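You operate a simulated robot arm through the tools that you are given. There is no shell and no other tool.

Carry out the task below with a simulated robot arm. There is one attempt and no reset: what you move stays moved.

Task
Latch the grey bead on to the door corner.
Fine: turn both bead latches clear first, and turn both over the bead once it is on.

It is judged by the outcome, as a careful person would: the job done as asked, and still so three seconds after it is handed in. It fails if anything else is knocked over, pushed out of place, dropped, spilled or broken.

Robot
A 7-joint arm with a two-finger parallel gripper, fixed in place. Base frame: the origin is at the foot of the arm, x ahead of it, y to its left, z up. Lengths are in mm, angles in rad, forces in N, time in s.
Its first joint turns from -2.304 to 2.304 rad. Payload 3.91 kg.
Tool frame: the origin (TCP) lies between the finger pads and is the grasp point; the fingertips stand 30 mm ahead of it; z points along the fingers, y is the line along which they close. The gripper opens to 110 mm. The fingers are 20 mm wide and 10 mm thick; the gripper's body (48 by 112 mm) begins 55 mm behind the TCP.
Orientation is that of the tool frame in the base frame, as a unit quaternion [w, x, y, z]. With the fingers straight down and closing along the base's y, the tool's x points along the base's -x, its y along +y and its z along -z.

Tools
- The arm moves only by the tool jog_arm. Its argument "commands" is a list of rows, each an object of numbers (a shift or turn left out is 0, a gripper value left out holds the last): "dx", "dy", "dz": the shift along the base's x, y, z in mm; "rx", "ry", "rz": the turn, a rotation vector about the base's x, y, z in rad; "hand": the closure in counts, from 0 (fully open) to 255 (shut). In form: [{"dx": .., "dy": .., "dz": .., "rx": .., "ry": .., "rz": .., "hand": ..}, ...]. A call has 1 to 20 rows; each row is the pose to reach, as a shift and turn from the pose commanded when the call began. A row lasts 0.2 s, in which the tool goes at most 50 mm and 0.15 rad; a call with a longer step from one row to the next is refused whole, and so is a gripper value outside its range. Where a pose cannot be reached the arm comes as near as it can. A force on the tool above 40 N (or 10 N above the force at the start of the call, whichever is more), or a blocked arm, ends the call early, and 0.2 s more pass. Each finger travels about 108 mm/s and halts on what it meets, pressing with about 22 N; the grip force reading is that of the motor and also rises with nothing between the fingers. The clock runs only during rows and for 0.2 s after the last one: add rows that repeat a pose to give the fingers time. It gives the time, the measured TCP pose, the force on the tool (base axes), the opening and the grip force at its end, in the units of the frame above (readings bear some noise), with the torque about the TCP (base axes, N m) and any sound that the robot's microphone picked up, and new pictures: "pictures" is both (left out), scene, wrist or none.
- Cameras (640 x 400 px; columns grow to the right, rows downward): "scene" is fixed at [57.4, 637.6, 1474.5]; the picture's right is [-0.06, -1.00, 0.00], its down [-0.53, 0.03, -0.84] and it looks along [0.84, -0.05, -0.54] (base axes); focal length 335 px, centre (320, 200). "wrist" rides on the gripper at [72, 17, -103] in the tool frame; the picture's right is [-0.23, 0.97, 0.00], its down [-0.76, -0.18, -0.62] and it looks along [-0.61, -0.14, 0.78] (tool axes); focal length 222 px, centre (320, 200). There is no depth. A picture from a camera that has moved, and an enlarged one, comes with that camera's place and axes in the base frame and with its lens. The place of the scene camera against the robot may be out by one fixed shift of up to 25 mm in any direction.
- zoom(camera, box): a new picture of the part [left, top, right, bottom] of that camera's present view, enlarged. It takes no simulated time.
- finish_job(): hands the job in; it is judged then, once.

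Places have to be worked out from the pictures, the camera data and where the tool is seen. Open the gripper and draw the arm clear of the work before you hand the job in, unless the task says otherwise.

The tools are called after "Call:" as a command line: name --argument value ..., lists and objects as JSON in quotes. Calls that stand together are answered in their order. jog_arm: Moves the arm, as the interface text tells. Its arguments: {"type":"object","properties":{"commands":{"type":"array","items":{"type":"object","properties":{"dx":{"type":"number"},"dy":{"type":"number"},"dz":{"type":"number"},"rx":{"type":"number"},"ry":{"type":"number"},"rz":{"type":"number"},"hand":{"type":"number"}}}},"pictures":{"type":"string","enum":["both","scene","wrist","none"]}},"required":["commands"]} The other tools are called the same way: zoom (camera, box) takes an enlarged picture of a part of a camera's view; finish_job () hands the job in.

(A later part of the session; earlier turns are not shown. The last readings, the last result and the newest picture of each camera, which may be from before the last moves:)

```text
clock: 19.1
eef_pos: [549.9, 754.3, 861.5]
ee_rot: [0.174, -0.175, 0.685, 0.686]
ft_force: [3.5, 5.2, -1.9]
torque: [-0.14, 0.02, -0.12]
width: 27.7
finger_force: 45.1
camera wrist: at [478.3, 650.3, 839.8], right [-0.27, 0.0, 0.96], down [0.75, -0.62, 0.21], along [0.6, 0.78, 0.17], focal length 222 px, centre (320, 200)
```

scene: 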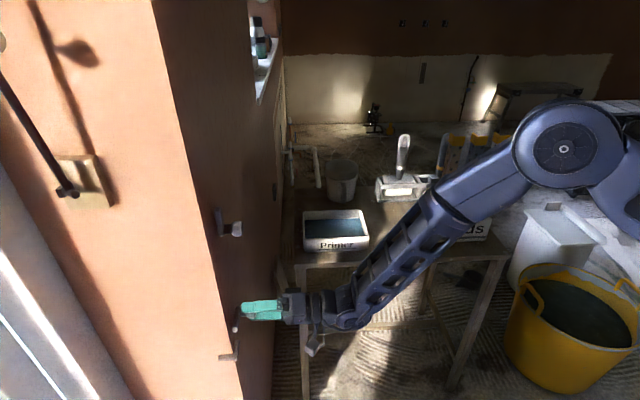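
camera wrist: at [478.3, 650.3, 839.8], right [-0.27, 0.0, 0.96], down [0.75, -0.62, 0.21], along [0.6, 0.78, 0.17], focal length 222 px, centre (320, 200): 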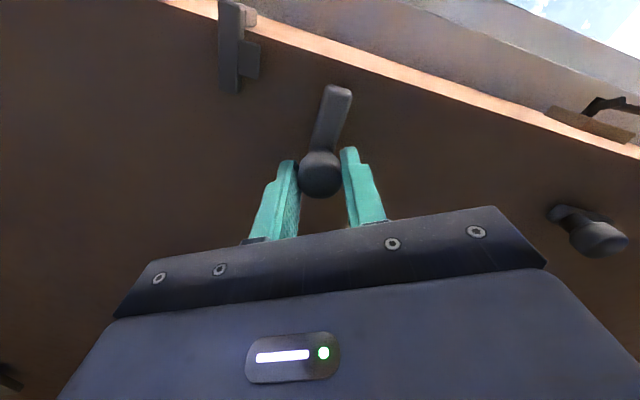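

The knob is gripped with low residual load. I turn it upward in small steps, about 0.1 rad per row.

Call:
jog_arm --commands '[{"ry": 0.1, "hand": 255}, {"ry": 0.2, "hand": 255}, {"ry": 0.3, "hand": 255}, {"ry": 0.4, "hand": 255}, {"ry": 0.5, "hand": 255}, {"ry": 0.6, "hand": 255}, {"ry": 0.7, "hand": 255}, {"ry": 0.8, "hand": 255}]' --pictures "wrist"

Call:
zoom --camera "scene" --box '[190, 270, 350, 380]'

```text
clock: 20.9
eef_pos: [549.8, 754.1, 859.6]
ee_rot: [-0.107, 0.105, 0.698, 0.7]
ft_force: [-11.0, -0.6, 11.5]
torque: [0.05, -0.02, -0.18]
width: 28.0
finger_force: 45.1
camera wrist: at [485.8, 650.1, 897.3], right [0.51, 0.0, 0.86], down [0.68, -0.62, -0.4], along [0.54, 0.78, -0.31], focal length 222 px, centre (320, 200)
```

wrist: 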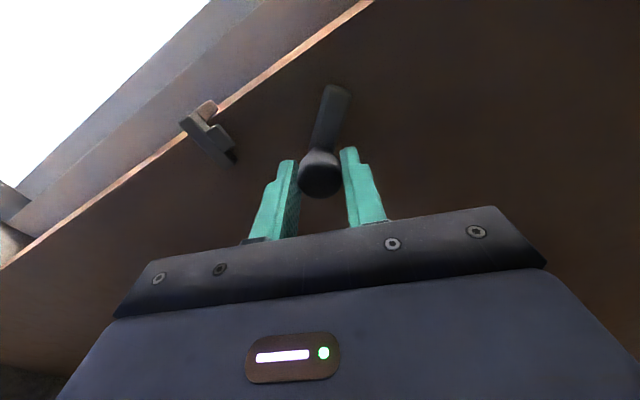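

```text
3.64 times, centred on (270, 325) of scene
camera zoom: at [57.4, 637.6, 1474.5], right [-0.06, -1.0, 0.0], down [-0.53, 0.03, -0.84], along [0.84, -0.05, -0.54], focal length 1217 px, centre (502, -254)
```

zoom: 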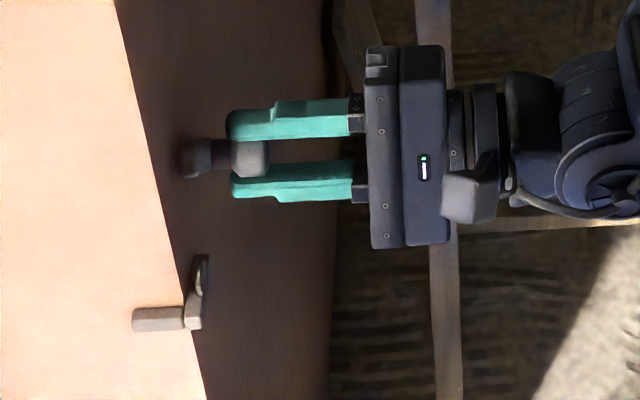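

The latch follows the tool and is now at about 46°. I relieve the small side load and continue to 90°.

Call:
jog_arm --commands '[{"dx": -0.7, "dz": 0.8, "ry": 0.1, "hand": 255}, {"dx": -0.7, "dz": 0.8, "ry": 0.2, "hand": 255}, {"dx": -0.7, "dz": 0.8, "ry": 0.3, "hand": 255}, {"dx": -0.7, "dz": 0.8, "ry": 0.4, "hand": 255}, {"dx": -0.7, "dz": 0.8, "ry": 0.5, "hand": 255}, {"dx": -0.7, "dz": 0.8, "ry": 0.6, "hand": 255}, {"dx": -0.7, "dz": 0.8, "ry": 0.7, "hand": 255}, {"dx": -0.7, "dz": 0.8, "ry": 0.79, "hand": 255}]' --pictures "wrist"

Call:
zoom --camera "scene" --box '[190, 270, 350, 380]'

```text
clock: 22.7
eef_pos: [550.0, 755.0, 860.8]
ee_rot: [-0.367, 0.366, 0.604, 0.606]
ft_force: [2.2, 16.9, 13.0]
torque: [0.47, -0.36, 0.16]
width: 27.7
finger_force: 44.7
camera wrist: at [531.4, 650.0, 931.9], right [0.97, 0.0, 0.25], down [0.19, -0.62, -0.76], along [0.16, 0.78, -0.6], focal length 222 px, centre (320, 200)
```

wrist: 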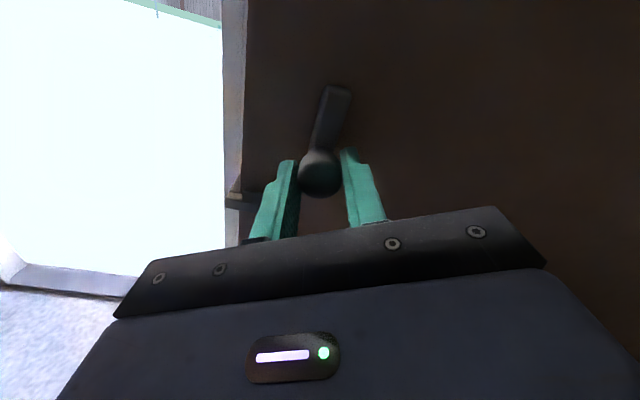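

```text
3.64 times, centred on (270, 325) of scene
camera zoom: at [57.4, 637.6, 1474.5], right [-0.06, -1.0, 0.0], down [-0.53, 0.03, -0.84], along [0.84, -0.05, -0.54], focal length 1217 px, centre (502, -254)
```

zoom: 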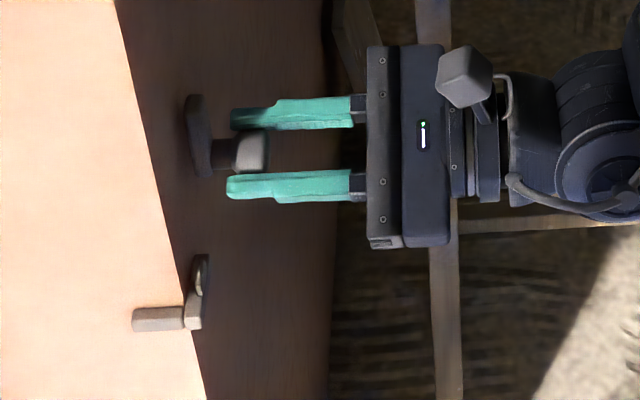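

The lower bar is now vertical too. I release, back off, and move toward the corner side to look closely at the foot where the bead will stand.

Call:
jog_arm --commands '[{"hand": 90}, {"hand": 90}, {"dy": -30, "hand": 90}, {"dy": -60, "hand": 90}, {"dy": -90, "hand": 90}, {"dx": -8, "dy": -100, "ry": -0.14, "hand": 90}, {"dx": -16, "dy": -105, "ry": -0.28, "hand": 90}, {"dx": -24, "dy": -105, "ry": -0.42, "hand": 90}, {"dx": -32, "dy": -105, "ry": -0.56, "hand": 90}, {"dx": -40, "dy": -105, "ry": -0.7, "hand": 90}, {"dx": -48, "dy": -105, "ry": -0.84, "hand": 90}, {"dx": -56, "dy": -105, "ry": -0.98, "hand": 90}, {"dx": -60, "dy": -105, "ry": -1.09, "hand": 90}, {"dx": -60, "dy": -105, "ry": -1.09, "hand": 90}]' --pictures "both"

Call:
zoom --camera "wrist" --box '[200, 40, 400, 180]'

Call:
zoom --camera "scene" --box '[190, 200, 290, 380]'

```text
clock: 25.7
eef_pos: [489.8, 648.4, 858.9]
ee_rot: [0.001, -0.001, 0.707, 0.707]
ft_force: [0.2, -0.5, -0.1]
torque: [0.05, 0.02, 0.03]
width: 71.0
finger_force: 0.1
camera wrist: at [418.0, 544.4, 876.4], right [0.23, 0.0, 0.97], down [0.76, -0.62, -0.18], along [0.61, 0.78, -0.14], focal length 222 px, centre (320, 200)
```

scene: 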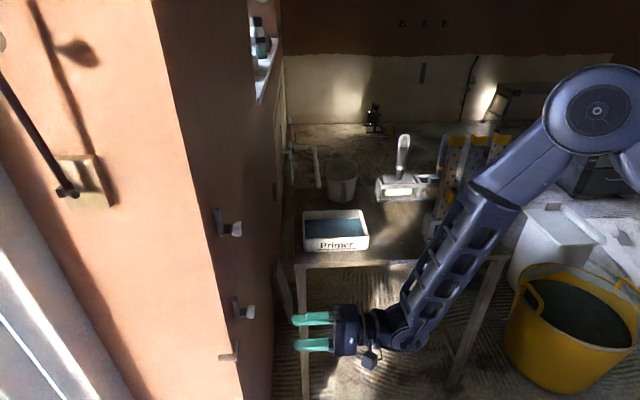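
wrist: 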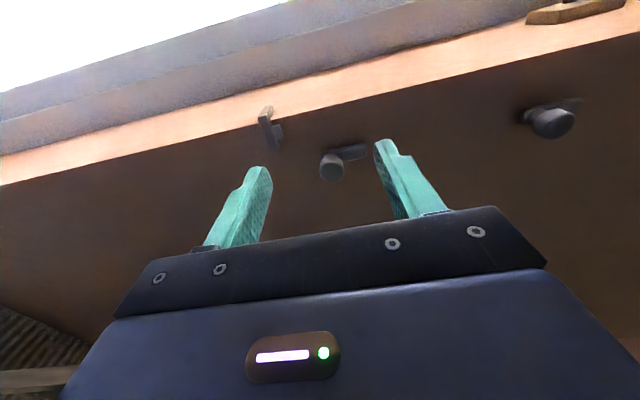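

```text
2.86 times, centred on (300, 110) of wrist
camera zoom: at [418.0, 544.4, 876.4], right [0.23, 0.0, 0.97], down [0.76, -0.62, -0.18], along [0.61, 0.78, -0.14], focal length 635 px, centre (377, 457)
```

zoom: 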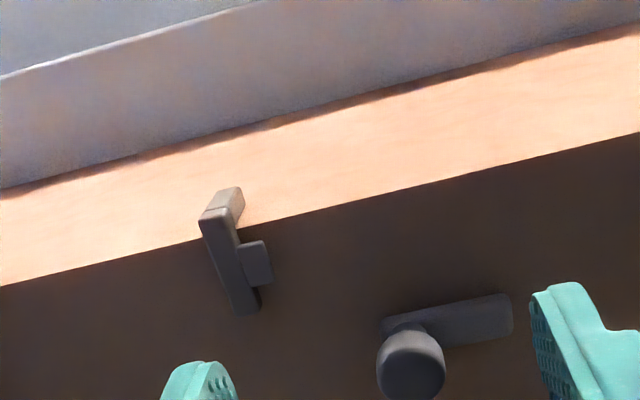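

```text
2.22 times, centred on (240, 290) of scene
camera zoom: at [57.4, 637.6, 1474.5], right [-0.06, -1.0, 0.0], down [-0.53, 0.03, -0.84], along [0.84, -0.05, -0.54], focal length 744 px, centre (498, 0)
```

zoom: 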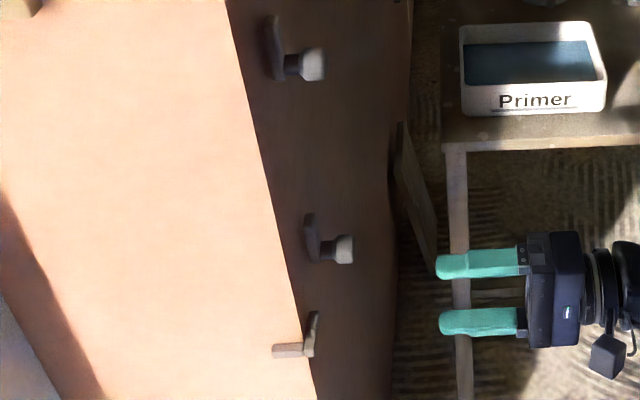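

Both latches stand clear. The foot appears to have a ledge along both faces and a small raised lip on the outside of the side ledge. I zoom in for its geometry.

Call:
zoom --camera "wrist" --box '[245, 95, 305, 145]'

Call:
zoom --camera "scene" --box '[210, 330, 250, 370]'

```text
8.00 times, centred on (275, 120) of wrist
camera zoom: at [418.0, 544.4, 876.4], right [0.23, 0.0, 0.97], down [0.76, -0.62, -0.18], along [0.61, 0.78, -0.14], focal length 1777 px, centre (680, 840)
```

zoom: 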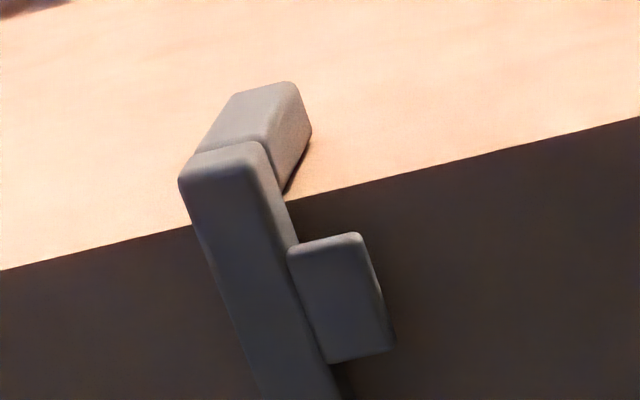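

```text
10.00 times, centred on (230, 350) of scene
camera zoom: at [57.4, 637.6, 1474.5], right [-0.06, -1.0, 0.0], down [-0.53, 0.03, -0.84], along [0.84, -0.05, -0.54], focal length 3348 px, centre (1220, -1300)
```

zoom: 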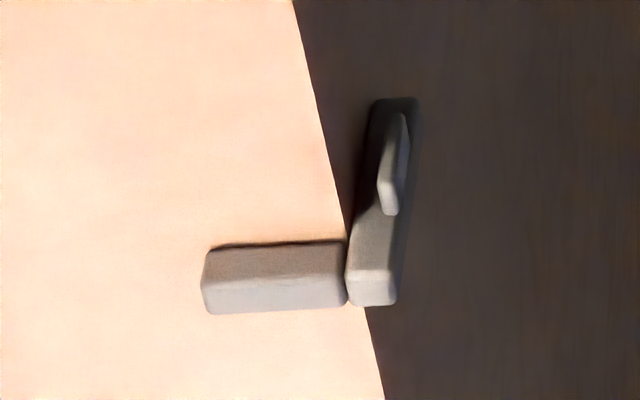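

The foot top works out at z≈801 at the corner (x≈491, y≈806), with a lip that leaves a narrow gap to the wall. Next is the bead: I roll the tool so the wrist camera is on top while moving away from the door.

Call:
jog_arm --commands '[{"dx": 0, "dy": -23, "dz": 20, "ry": 0.143, "hand": 90}, {"dx": 5, "dy": -46, "dz": 40, "ry": 0.286, "hand": 90}, {"dx": 10, "dy": -69, "dz": 60, "ry": 0.428, "hand": 90}, {"dx": 20, "dy": -92, "dz": 80, "ry": 0.571, "hand": 90}, {"dx": 30, "dy": -115, "dz": 95, "ry": 0.714, "hand": 90}, {"dx": 40, "dy": -138, "dz": 110, "ry": 0.857, "hand": 90}, {"dx": 50, "dy": -161, "dz": 125, "ry": 1.0, "hand": 90}, {"dx": 55, "dy": -184, "dz": 140, "ry": 1.142, "hand": 90}, {"dx": 60, "dy": -207, "dz": 150, "ry": 1.285, "hand": 90}, {"dx": 65, "dy": -230, "dz": 155, "ry": 1.428, "hand": 90}, {"dx": 70, "dy": -250, "dz": 160, "ry": 1.571, "hand": 90}, {"dx": 70, "dy": -250, "dz": 160, "ry": 1.571, "hand": 90}]' --pictures "both"

```text
clock: 28.3
eef_pos: [560.3, 397.8, 1020.2]
ee_rot: [-0.5, 0.501, 0.499, 0.5]
ft_force: [-0.4, 0.1, -0.5]
torque: [-0.02, 0.03, -0.01]
width: 71.3
finger_force: 0.0
camera wrist: at [577.1, 294.3, 1091.9], right [0.97, 0.0, -0.23], down [-0.18, -0.62, -0.76], along [-0.14, 0.78, -0.61], focal length 222 px, centre (320, 200)
```

scene: 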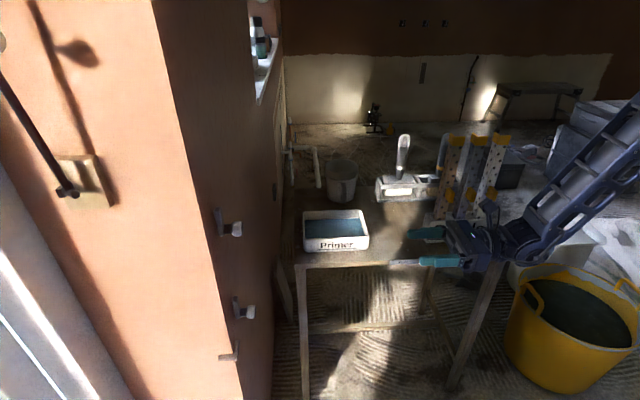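
wrist: 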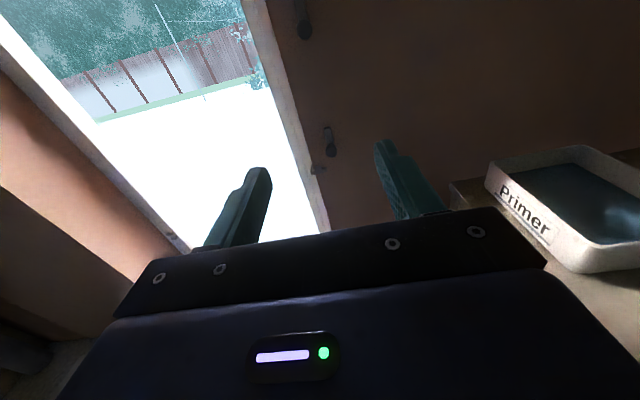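

That orientation works. Now I swing the tool to point at the rack (+x), staying well short of the beads.

Call:
jog_arm --commands '[{"dx": 5, "dy": -21, "dz": 10, "rz": -0.143, "hand": 90}, {"dx": 10, "dy": -42, "dz": 20, "rz": -0.286, "hand": 90}, {"dx": 15, "dy": -63, "dz": 30, "rz": -0.428, "hand": 90}, {"dx": 20, "dy": -84, "dz": 40, "rz": -0.571, "hand": 90}, {"dx": 30, "dy": -105, "dz": 50, "rz": -0.714, "hand": 90}, {"dx": 40, "dy": -126, "dz": 60, "rz": -0.857, "hand": 90}, {"dx": 50, "dy": -147, "dz": 60, "rz": -1.0, "hand": 90}, {"dx": 60, "dy": -168, "dz": 60, "rz": -1.142, "hand": 90}, {"dx": 70, "dy": -189, "dz": 60, "rz": -1.285, "hand": 90}, {"dx": 80, "dy": -210, "dz": 60, "rz": -1.428, "hand": 90}, {"dx": 90, "dy": -228, "dz": 60, "rz": -1.571, "hand": 90}, {"dx": 90, "dy": -228, "dz": 60, "rz": -1.571, "hand": 90}]' --pictures "both"

Call:
zoom --camera "wrist" --box '[220, 20, 420, 180]'

```text
clock: 30.9
eef_pos: [588.9, 301.1, 1066.2]
ee_rot: [-0.309, 0.636, 0.308, 0.637]
ft_force: [0.6, -0.4, 0.1]
torque: [-0.02, 0.0, 0.03]
width: 71.0
finger_force: 0.1
out of reach, approached as far as the arm can: row 5, 6, 7, 8, 9, 10, 11, 12
camera wrist: at [536.7, 209.2, 1139.0], right [0.76, -0.6, -0.23], down [-0.53, -0.38, -0.76], along [0.37, 0.7, -0.61], focal length 222 px, centre (320, 200)
```

scene: 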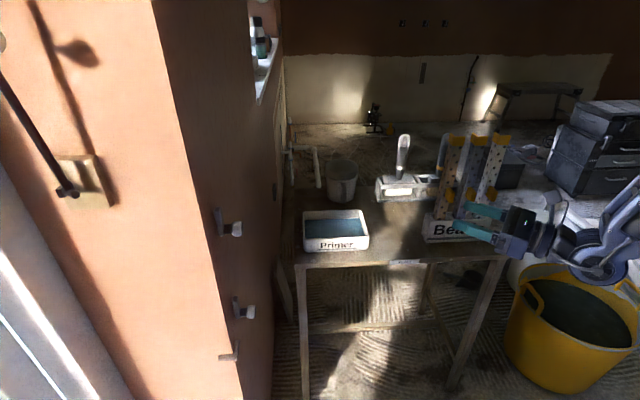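
wrist: 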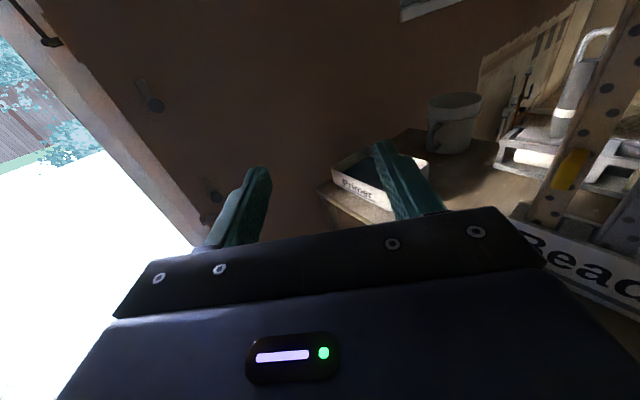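

```text
2.50 times, centred on (320, 100) of wrist
camera zoom: at [536.7, 209.2, 1139.0], right [0.76, -0.6, -0.23], down [-0.53, -0.38, -0.76], along [0.37, 0.7, -0.61], focal length 555 px, centre (320, 450)
```

zoom: 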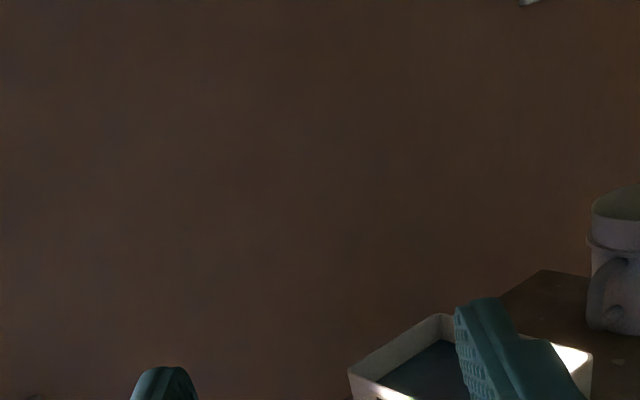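

The turn stalled because the wrist came too close to the base (inner reach limit). I shift outward in x to regain reach and see what the pose becomes; there is free space ahead (beads at x>820).

Call:
jog_arm --commands '[{"dx": 15, "hand": 90}, {"dx": 30, "hand": 90}, {"dx": 45, "hand": 90}]' --pictures "both"

```text
clock: 31.7
eef_pos: [633.8, 302.6, 1071.2]
ee_rot: [-0.31, 0.635, 0.309, 0.636]
ft_force: [0.1, 0.0, -0.3]
torque: [0.01, -0.01, 0.05]
width: 71.2
finger_force: 0.1
camera wrist: at [582.5, 209.9, 1142.9], right [0.76, -0.6, -0.23], down [-0.53, -0.38, -0.76], along [0.37, 0.7, -0.61], focal length 222 px, centre (320, 200)
```

scene: 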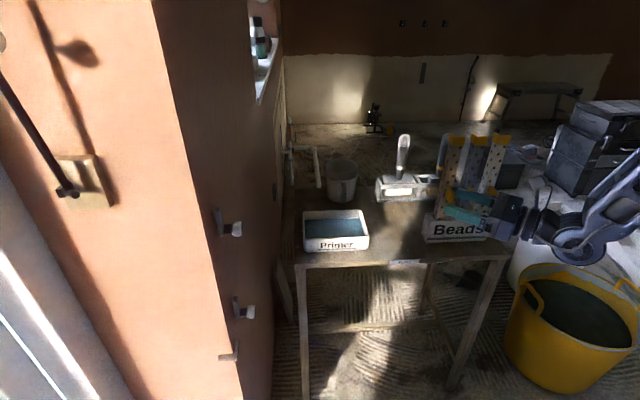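
wrist: 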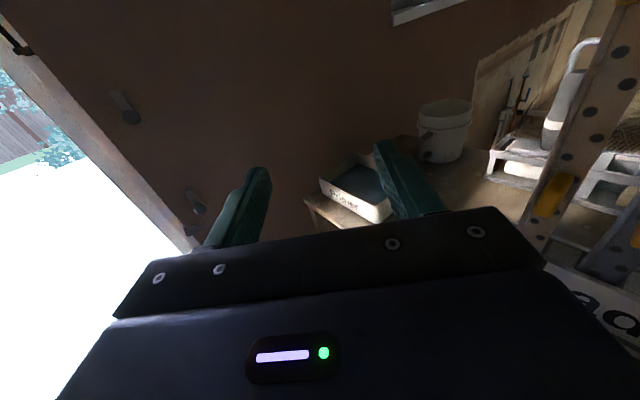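

The commanded pose follows the reached one. I now finish the swing by pivoting around the wrist so it stays outside the inner reach limit.

Call:
jog_arm --commands '[{"dx": 21.4, "dy": -15.3, "rz": -0.13, "hand": 90}, {"dx": 40.4, "dy": -32.9, "rz": -0.26, "hand": 90}, {"dx": 56.7, "dy": -52.6, "rz": -0.39, "hand": 90}, {"dx": 70, "dy": -74, "rz": -0.52, "hand": 90}, {"dx": 80.3, "dy": -96.7, "rz": -0.65, "hand": 90}, {"dx": 87.2, "dy": -120.2, "rz": -0.78, "hand": 90}, {"dx": 90.8, "dy": -143.5, "rz": -0.907, "hand": 90}, {"dx": 90.8, "dy": -143.5, "rz": -0.907, "hand": 90}]' --pictures "both"

```text
clock: 33.5
eef_pos: [647.3, 292.2, 1071.3]
ee_rot: [-0.281, 0.649, 0.28, 0.65]
ft_force: [-0.2, -0.7, 0.3]
torque: [-0.01, 0.02, 0.04]
width: 71.2
finger_force: 0.0
out of reach, approached as far as the arm can: row 1, 2, 3, 4, 5, 6, 7, 8
camera wrist: at [589.0, 204.5, 1143.4], right [0.71, -0.67, -0.23], down [-0.56, -0.33, -0.76], along [0.43, 0.67, -0.61], focal length 222 px, centre (320, 200)
```

scene: 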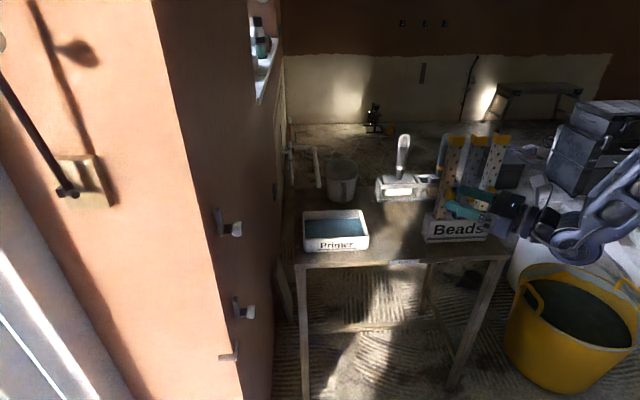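
wrist: 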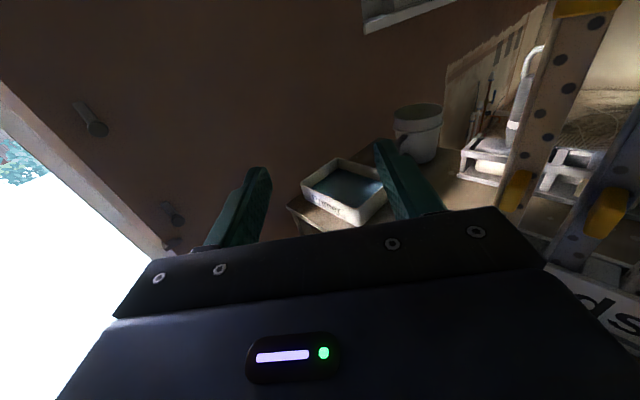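

The camera-on-top roll reaches a wrist joint limit when facing the rack, so I'll use the opposite roll (camera underneath). I first roll the tool back around its own axis.

Call:
jog_arm --commands '[{"dx": -4, "dy": 4, "dz": 3, "rx": -0.1, "ry": -0.106, "hand": 90}, {"dx": -8, "dy": 8, "dz": 6, "rx": -0.2, "ry": -0.213, "hand": 90}, {"dx": -12, "dy": 12, "dz": 9, "rx": -0.3, "ry": -0.319, "hand": 90}, {"dx": -16, "dy": 16, "dz": 12, "rx": -0.4, "ry": -0.425, "hand": 90}, {"dx": -20, "dy": 20, "dz": 15, "rx": -0.5, "ry": -0.531, "hand": 90}, {"dx": -24, "dy": 24, "dz": 18, "rx": -0.6, "ry": -0.638, "hand": 90}, {"dx": -28, "dy": 28, "dz": 21, "rx": -0.7, "ry": -0.744, "hand": 90}, {"dx": -32, "dy": 32, "dz": 24, "rx": -0.8, "ry": -0.85, "hand": 90}, {"dx": -36, "dy": 36, "dz": 27, "rx": -0.9, "ry": -0.956, "hand": 90}, {"dx": -40, "dy": 40, "dz": 30, "rx": -1.0, "ry": -1.063, "hand": 90}, {"dx": -40, "dy": 40, "dz": 30, "rx": -1.077, "ry": -1.145, "hand": 90}]' --pictures "scene"

```text
clock: 35.9
eef_pos: [585.4, 317.1, 1151.5]
ee_rot: [0.259, 0.304, 0.645, 0.652]
ft_force: [-1.5, -1.3, 1.5]
torque: [-0.05, 0.06, -0.03]
width: 71.1
finger_force: 0.0
out of reach, approached as far as the arm can: row 3, 4, 5, 6, 7, 8, 9, 10, 11
```

scene: 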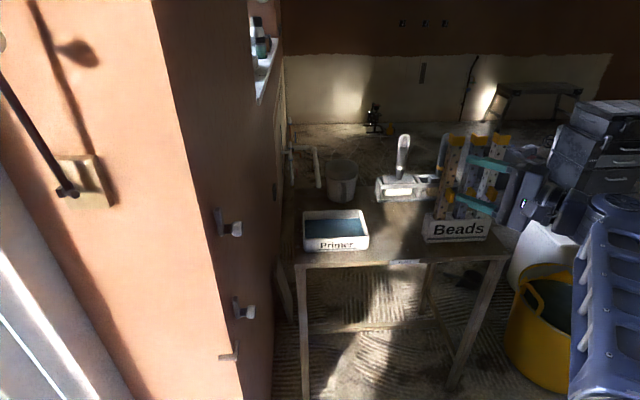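

The arm is in a cramped configuration near its inner limit. I back out to the roomy tool-down pose by tilting the tool down while rising, then approach the rack again from there.

Call:
jog_arm --commands '[{"dz": 15, "rx": -0.098, "ry": 0.104, "hand": 90}, {"dz": 30, "rx": -0.196, "ry": 0.209, "hand": 90}, {"dz": 45, "rx": -0.293, "ry": 0.313, "hand": 90}, {"dz": 60, "rx": -0.391, "ry": 0.418, "hand": 90}, {"dz": 75, "rx": -0.489, "ry": 0.522, "hand": 90}, {"dz": 90, "rx": -0.587, "ry": 0.626, "hand": 90}, {"dz": 105, "rx": -0.685, "ry": 0.731, "hand": 90}, {"dz": 120, "rx": -0.782, "ry": 0.835, "hand": 90}, {"dz": 135, "rx": -0.88, "ry": 0.94, "hand": 90}, {"dz": 150, "rx": -0.978, "ry": 1.044, "hand": 90}, {"dz": 150, "rx": -1.075, "ry": 1.147, "hand": 90}]' --pictures "both"

```text
clock: 38.3
eef_pos: [587.4, 318.8, 1299.9]
ee_rot: [-0.002, 0.425, 0.905, -0.011]
ft_force: [-0.5, -0.8, -0.4]
torque: [-0.03, -0.01, -0.01]
width: 71.2
finger_force: 0.1
camera wrist: at [556.2, 386.8, 1402.2], right [0.89, 0.45, -0.02], down [0.36, -0.69, 0.63], along [0.27, -0.57, -0.77], focal length 222 px, centre (320, 200)
```

scene: 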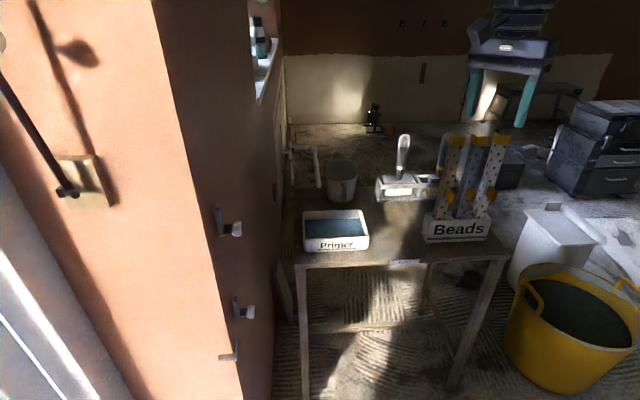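
wrist: 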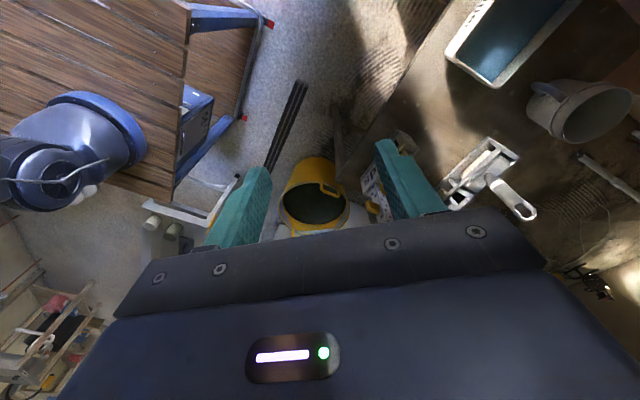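

Back in the comfortable tool-down pose. I turn the tool square to the rack (standard yaw) and shift slightly toward it.

Call:
jog_arm --commands '[{"dx": 5, "dy": -20, "rz": 0.146, "hand": 90}, {"dx": 10, "dy": -40, "rz": 0.293, "hand": 90}, {"dx": 15, "dy": -60, "rz": 0.439, "hand": 90}, {"dx": 20, "dy": -80, "rz": 0.585, "hand": 90}, {"dx": 25, "dy": -100, "rz": 0.732, "hand": 90}, {"dx": 30, "dy": -120, "rz": 0.878, "hand": 90}, {"dx": 30, "dy": -120, "rz": 0.878, "hand": 90}]' --pictures "wrist"

```text
clock: 39.9
eef_pos: [620.6, 197.5, 1298.6]
ee_rot: [0.004, -0.001, 1.0, -0.011]
ft_force: [-0.6, 0.1, -0.3]
torque: [-0.05, 0.0, -0.01]
width: 70.9
finger_force: 0.0
camera wrist: at [546.8, 216.0, 1401.3], right [0.23, 0.97, -0.02], down [0.76, -0.16, 0.63], along [0.61, -0.16, -0.78], focal length 222 px, centre (320, 200)
```

wrist: 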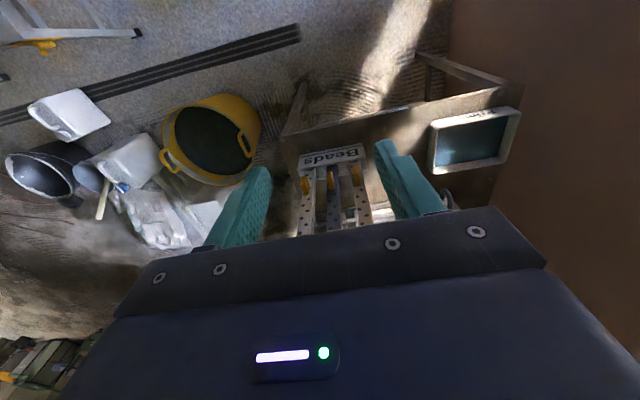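

There's a small residual tilt (~0.02 rad), which I correct. I also zoom on the beads from this angle.

Call:
jog_arm --commands '[{"rx": 0.022, "ry": 0.008, "hand": 90}, {"rx": 0.022, "ry": 0.008, "hand": 90}]' --pictures "none"

Call:
zoom --camera "wrist" --box '[280, 130, 400, 240]'

```text
clock: 40.5
eef_pos: [619.2, 198.2, 1299.1]
ee_rot: [-0.001, 0.0, 1.0, 0.001]
ft_force: [1.0, 1.0, 0.3]
torque: [-0.02, -0.01, 0.0]
width: 71.0
finger_force: 0.0
```

```text
3.64 times, centred on (340, 185) of wrist
camera zoom: at [547.2, 214.3, 1402.2], right [0.23, 0.97, 0.0], down [0.76, -0.18, 0.62], along [0.61, -0.14, -0.78], focal length 808 px, centre (247, 254)
```

zoom: 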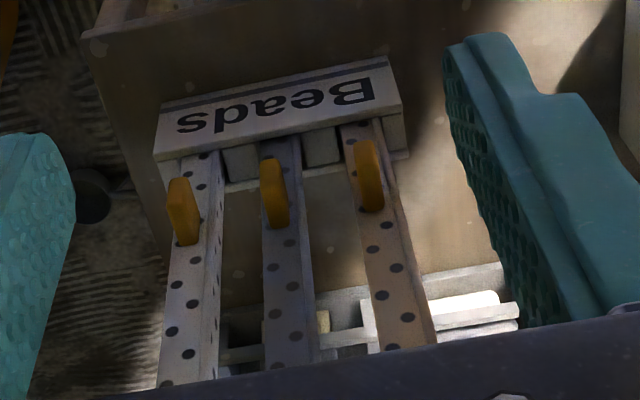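

The middle (grey) bead's tab is near (843, 163, 962), and its neighbours are ±62 mm away in y. I now pitch the tool up to 20° below horizontal, facing the rack, and stop about 100 mm short.

Call:
jog_arm --commands '[{"dx": 10, "dy": -4, "dz": -20, "ry": -0.136, "hand": 90}, {"dx": 20, "dy": -8, "dz": -40, "ry": -0.272, "hand": 90}, {"dx": 30, "dy": -12, "dz": -65, "ry": -0.407, "hand": 90}, {"dx": 40, "dy": -16, "dz": -90, "ry": -0.543, "hand": 90}, {"dx": 50, "dy": -20, "dz": -115, "ry": -0.679, "hand": 90}, {"dx": 60, "dy": -24, "dz": -140, "ry": -0.815, "hand": 90}, {"dx": 75, "dy": -28, "dz": -165, "ry": -0.951, "hand": 90}, {"dx": 90, "dy": -32, "dz": -195, "ry": -1.086, "hand": 90}, {"dx": 100, "dy": -35, "dz": -224, "ry": -1.222, "hand": 90}, {"dx": 100, "dy": -35, "dz": -224, "ry": -1.222, "hand": 90}]' --pictures "both"

Call:
zoom --camera "wrist" --box '[200, 0, 440, 200]'

```text
clock: 42.7
eef_pos: [717.0, 165.5, 1076.1]
ee_rot: [0.574, 0.0, 0.819, 0.001]
ft_force: [0.6, -0.6, -0.1]
torque: [-0.02, 0.01, -0.03]
width: 71.3
finger_force: 0.1
camera wrist: at [595.9, 182.2, 1042.8], right [0.08, 0.97, 0.21], down [-0.32, -0.18, 0.93], along [0.94, -0.14, 0.3], focal length 222 px, centre (320, 200)
```

scene: 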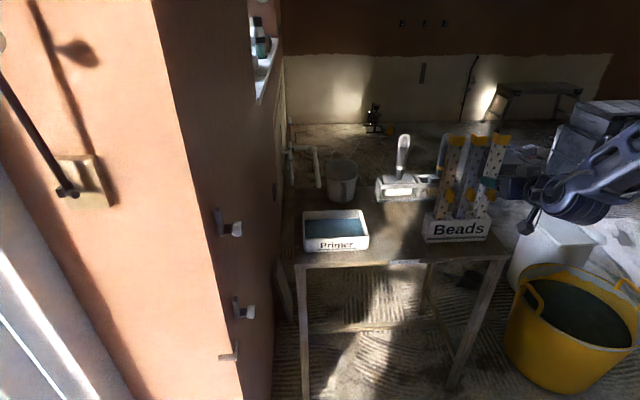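
wrist: 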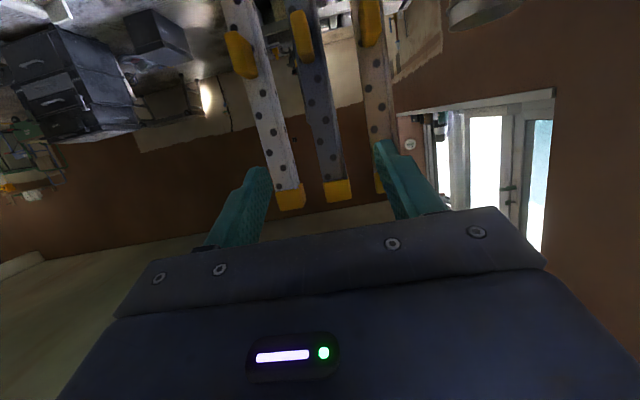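

```text
2.00 times, centred on (320, 100) of wrist
camera zoom: at [595.9, 182.2, 1042.8], right [0.08, 0.97, 0.21], down [-0.32, -0.18, 0.93], along [0.94, -0.14, 0.3], focal length 444 px, centre (320, 400)
```

zoom: 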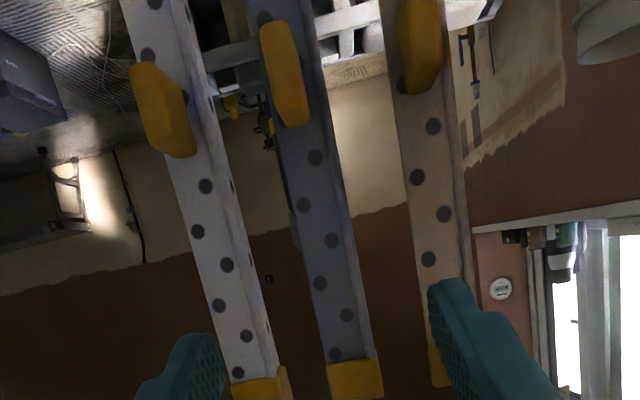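

This view shows the grey bead and its tab clearly (the picture is upside-down). I zoom in for exact measurements.

Call:
zoom --camera "wrist" --box '[270, 0, 350, 70]'

Call:
zoom --camera "wrist" --box '[290, 140, 390, 210]'

```text
5.71 times, centred on (310, 35) of wrist
camera zoom: at [595.9, 182.2, 1042.8], right [0.08, 0.97, 0.21], down [-0.32, -0.18, 0.93], along [0.94, -0.14, 0.3], focal length 1269 px, centre (377, 1143)
```

zoom: 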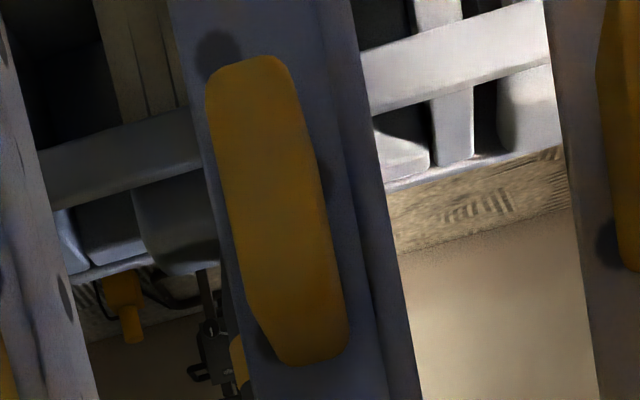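

```text
5.71 times, centred on (340, 175) of wrist
camera zoom: at [595.9, 182.2, 1042.8], right [0.08, 0.97, 0.21], down [-0.32, -0.18, 0.93], along [0.94, -0.14, 0.3], focal length 1269 px, centre (206, 343)
```

zoom: 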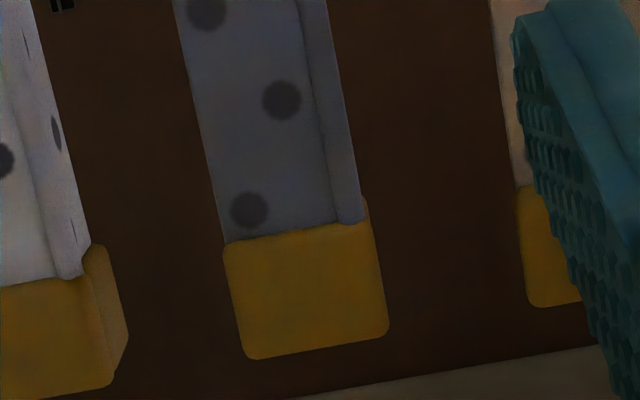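

The tab is about 12 mm thick, spans z≈939–982, is centred at y≈163, and its outer face is at x≈835. The bead top is near z≈1132. I move down to tab height with the gripper partly closed (50 mm) and stop short to check alignment.

Call:
jog_arm --commands '[{"dx": 5, "dy": -1, "dz": -35, "hand": 139}, {"dx": 10, "dy": -2, "dz": -70, "hand": 139}, {"dx": 20, "dy": -2, "dz": -100, "hand": 139}, {"dx": 35, "dy": -2, "dz": -107, "hand": 139}, {"dx": 35, "dy": -2, "dz": -107, "hand": 139}]' --pictures "both"

Call:
zoom --camera "wrist" --box '[240, 30, 400, 190]'

Call:
zoom --camera "scene" --box '[415, 130, 535, 250]'

```text
clock: 43.9
eef_pos: [752.5, 162.6, 966.5]
ee_rot: [0.573, -0.001, 0.82, 0.001]
ft_force: [-0.2, -0.1, 0.4]
torque: [-0.03, -0.02, 0.01]
width: 50.2
finger_force: 0.0
camera wrist: at [630.3, 177.6, 934.6], right [0.08, 0.97, 0.21], down [-0.32, -0.18, 0.93], along [0.94, -0.14, 0.3], focal length 222 px, centre (320, 200)
```

scene: 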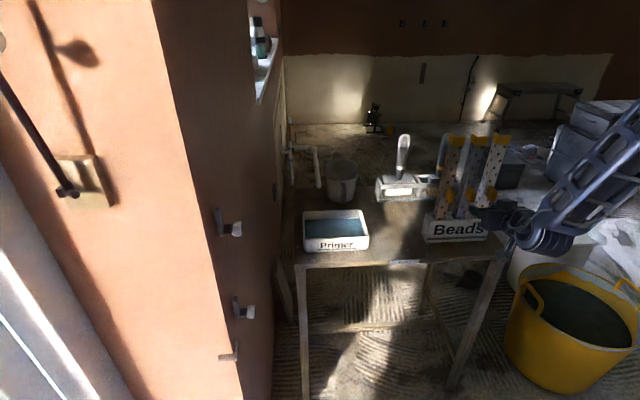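
wrist: 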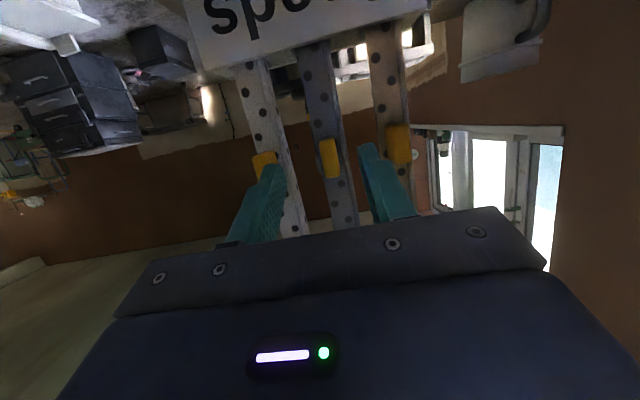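

```text
2.50 times, centred on (320, 110) of wrist
camera zoom: at [630.3, 177.6, 934.6], right [0.08, 0.97, 0.21], down [-0.32, -0.18, 0.93], along [0.94, -0.14, 0.3], focal length 555 px, centre (320, 425)
```

zoom: 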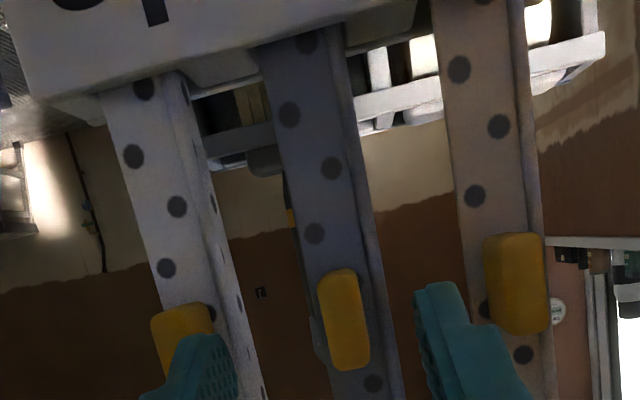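

```text
3.33 times, centred on (475, 190) of scene
camera zoom: at [57.4, 637.6, 1474.5], right [-0.06, -1.0, 0.0], down [-0.53, 0.03, -0.84], along [0.84, -0.05, -0.54], focal length 1116 px, centre (-197, 233)
```

zoom: 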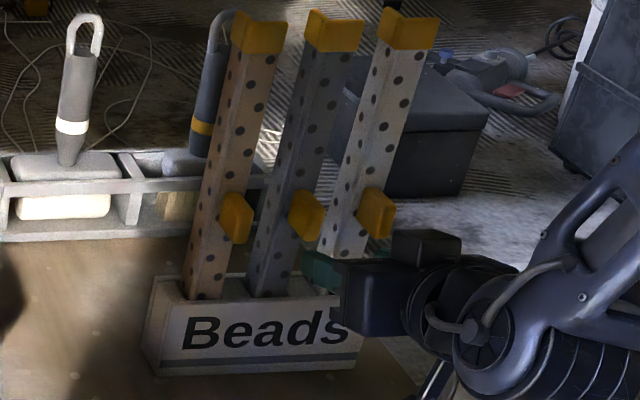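

Triangulating holes and the tab from two wrist views gives the tab's outer face at (836.5, 163.3, 961.7) and the bead wing face at x≈859. I advance until the fingertips are ~4 mm from the wing, straddling the tab.

Call:
jog_arm --commands '[{"dx": 20, "dy": 0.7, "dz": 4, "hand": 139}, {"dx": 40, "dy": 0.7, "dz": 4, "hand": 139}, {"dx": 55, "dy": 0.7, "dz": 4, "hand": 139}, {"dx": 68, "dy": 0.7, "dz": 4, "hand": 139}, {"dx": 68, "dy": 0.7, "dz": 4, "hand": 139}]' --pictures "both"

Call:
zoom --camera "wrist" --box '[220, 60, 420, 230]'

Call:
zoom --camera "scene" --box '[415, 130, 535, 250]'

```text
clock: 45.1
eef_pos: [822.0, 163.0, 972.3]
ee_rot: [0.573, -0.001, 0.82, 0.002]
ft_force: [0.9, -0.2, 0.1]
torque: [-0.01, -0.03, 0.03]
width: 49.8
finger_force: 0.0
camera wrist: at [699.4, 178.4, 939.6], right [0.08, 0.97, 0.21], down [-0.32, -0.18, 0.93], along [0.94, -0.14, 0.3], focal length 222 px, centre (320, 200)
```

scene: 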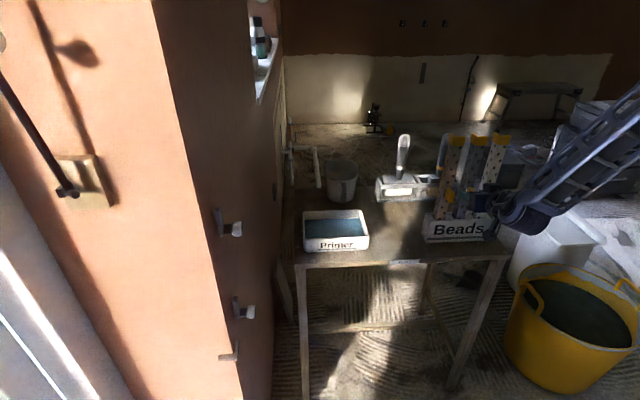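
wrist: 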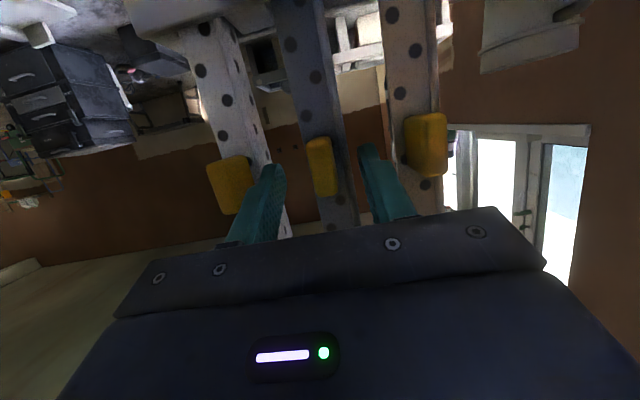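

```text
2.35 times, centred on (320, 145) of wrist
camera zoom: at [699.4, 178.4, 939.6], right [0.08, 0.97, 0.21], down [-0.32, -0.18, 0.93], along [0.94, -0.14, 0.3], focal length 523 px, centre (320, 329)
```

zoom: 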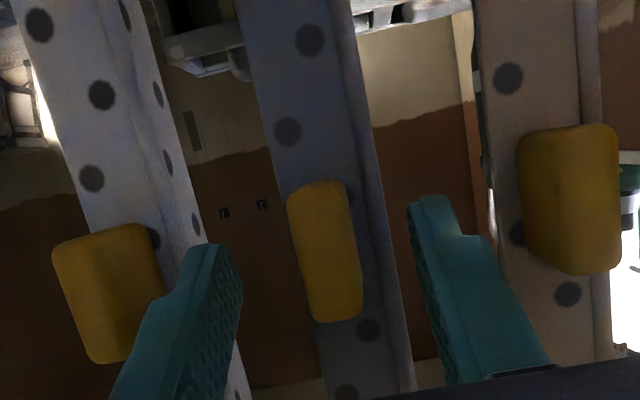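

```text
3.33 times, centred on (475, 190) of scene
camera zoom: at [57.4, 637.6, 1474.5], right [-0.06, -1.0, 0.0], down [-0.53, 0.03, -0.84], along [0.84, -0.05, -0.54], focal length 1116 px, centre (-197, 233)
```

zoom: 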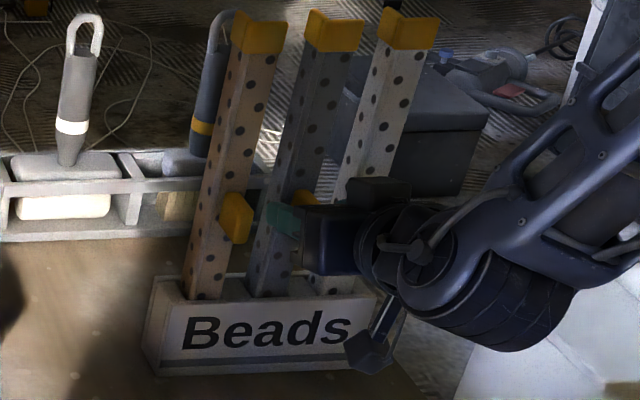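

The fingers straddle the tab evenly. I close on it and check the readings.

Call:
jog_arm --commands '[{"dy": 0.4, "hand": 200}, {"dy": 0.4, "hand": 230}, {"dy": 0.4, "hand": 255}, {"dy": 0.4, "hand": 255}, {"dy": 0.4, "hand": 255}]' --pictures "both"

Call:
zoom --camera "wrist" --box '[220, 60, 420, 230]'

```text
clock: 46.3
eef_pos: [821.1, 163.4, 972.7]
ee_rot: [0.574, 0.0, 0.819, 0.0]
ft_force: [0.1, -0.2, 0.1]
torque: [0.01, 0.02, 0.02]
width: 13.7
finger_force: 22.4
camera wrist: at [699.3, 179.3, 939.8], right [0.08, 0.97, 0.21], down [-0.32, -0.18, 0.93], along [0.94, -0.14, 0.3], focal length 222 px, centre (320, 200)
```

scene: 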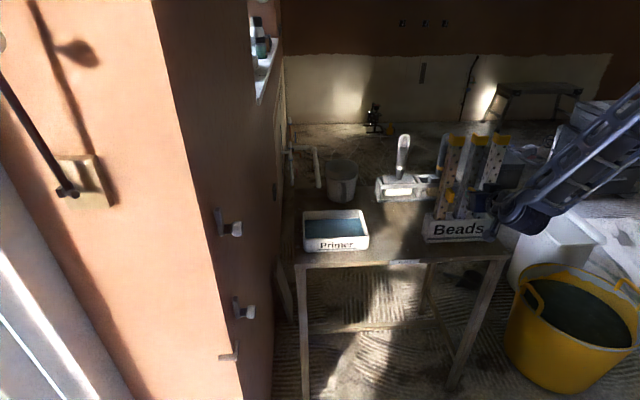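
wrist: 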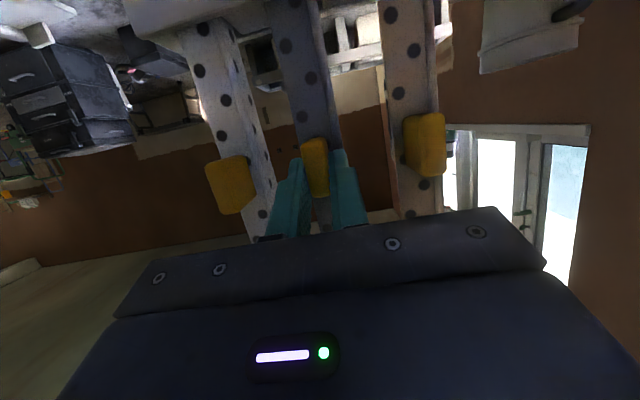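

```text
2.35 times, centred on (320, 145) of wrist
camera zoom: at [699.3, 179.3, 939.8], right [0.08, 0.97, 0.21], down [-0.32, -0.18, 0.93], along [0.94, -0.14, 0.3], focal length 523 px, centre (320, 329)
```

zoom: 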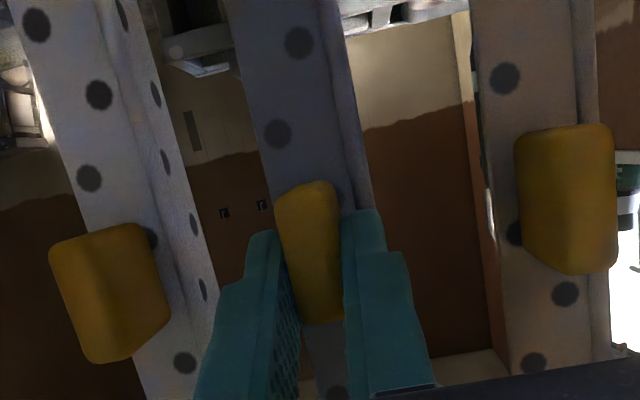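

The tab is gripped (13.7 mm, 22 N). I lift straight up in steps, watching the force.

Call:
jog_arm --commands '[{"dz": 10, "hand": 255}, {"dz": 20, "hand": 255}, {"dz": 35, "hand": 255}, {"dz": 50, "hand": 255}]' --pictures "both"

Call:
zoom --camera "scene" --box '[415, 110, 535, 250]'

Call:
zoom --camera "wrist" --box '[220, 0, 420, 230]'

```text
clock: 47.3
eef_pos: [822.6, 163.9, 1023.5]
ee_rot: [0.573, -0.001, 0.819, 0.001]
ft_force: [-1.1, 1.2, -0.2]
torque: [0.01, 0.03, 0.0]
width: 13.3
finger_force: 21.9
camera wrist: at [700.0, 179.9, 990.5], right [0.08, 0.97, 0.21], down [-0.32, -0.18, 0.93], along [0.94, -0.14, 0.3], focal length 222 px, centre (320, 200)
```

scene: 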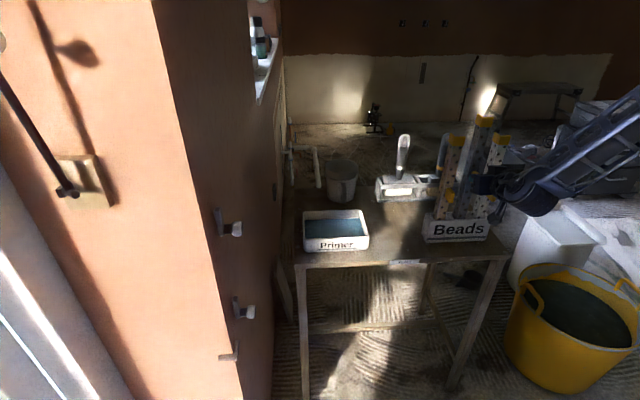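
wrist: 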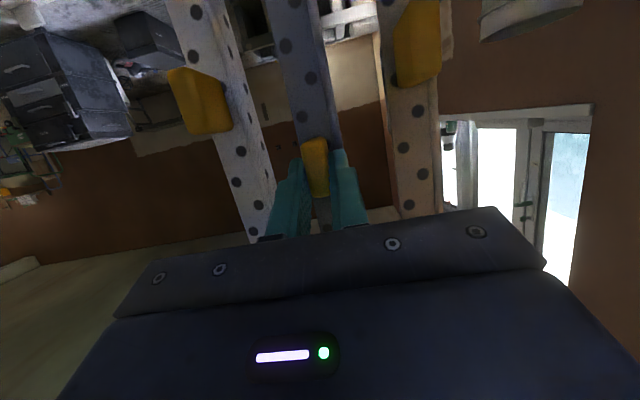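

```text
2.86 times, centred on (475, 180) of scene
camera zoom: at [57.4, 637.6, 1474.5], right [-0.06, -1.0, 0.0], down [-0.53, 0.03, -0.84], along [0.84, -0.05, -0.54], focal length 956 px, centre (-123, 257)
```

zoom: 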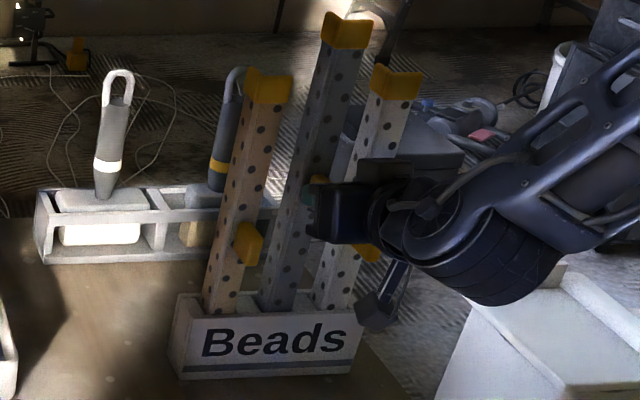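

```text
1.74 times, centred on (320, 115) of wrist
camera zoom: at [700.0, 179.9, 990.5], right [0.08, 0.97, 0.21], down [-0.32, -0.18, 0.93], along [0.94, -0.14, 0.3], focal length 386 px, centre (320, 348)
```

zoom: 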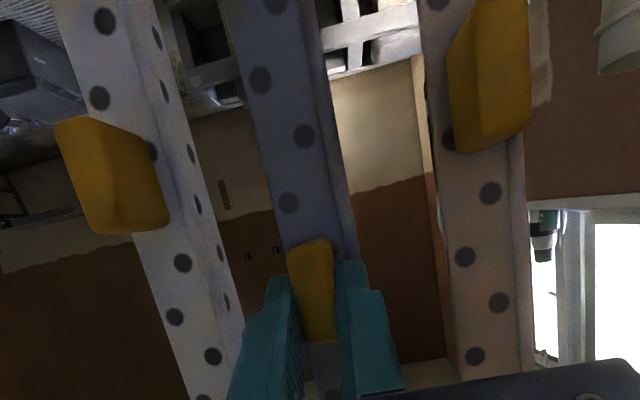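

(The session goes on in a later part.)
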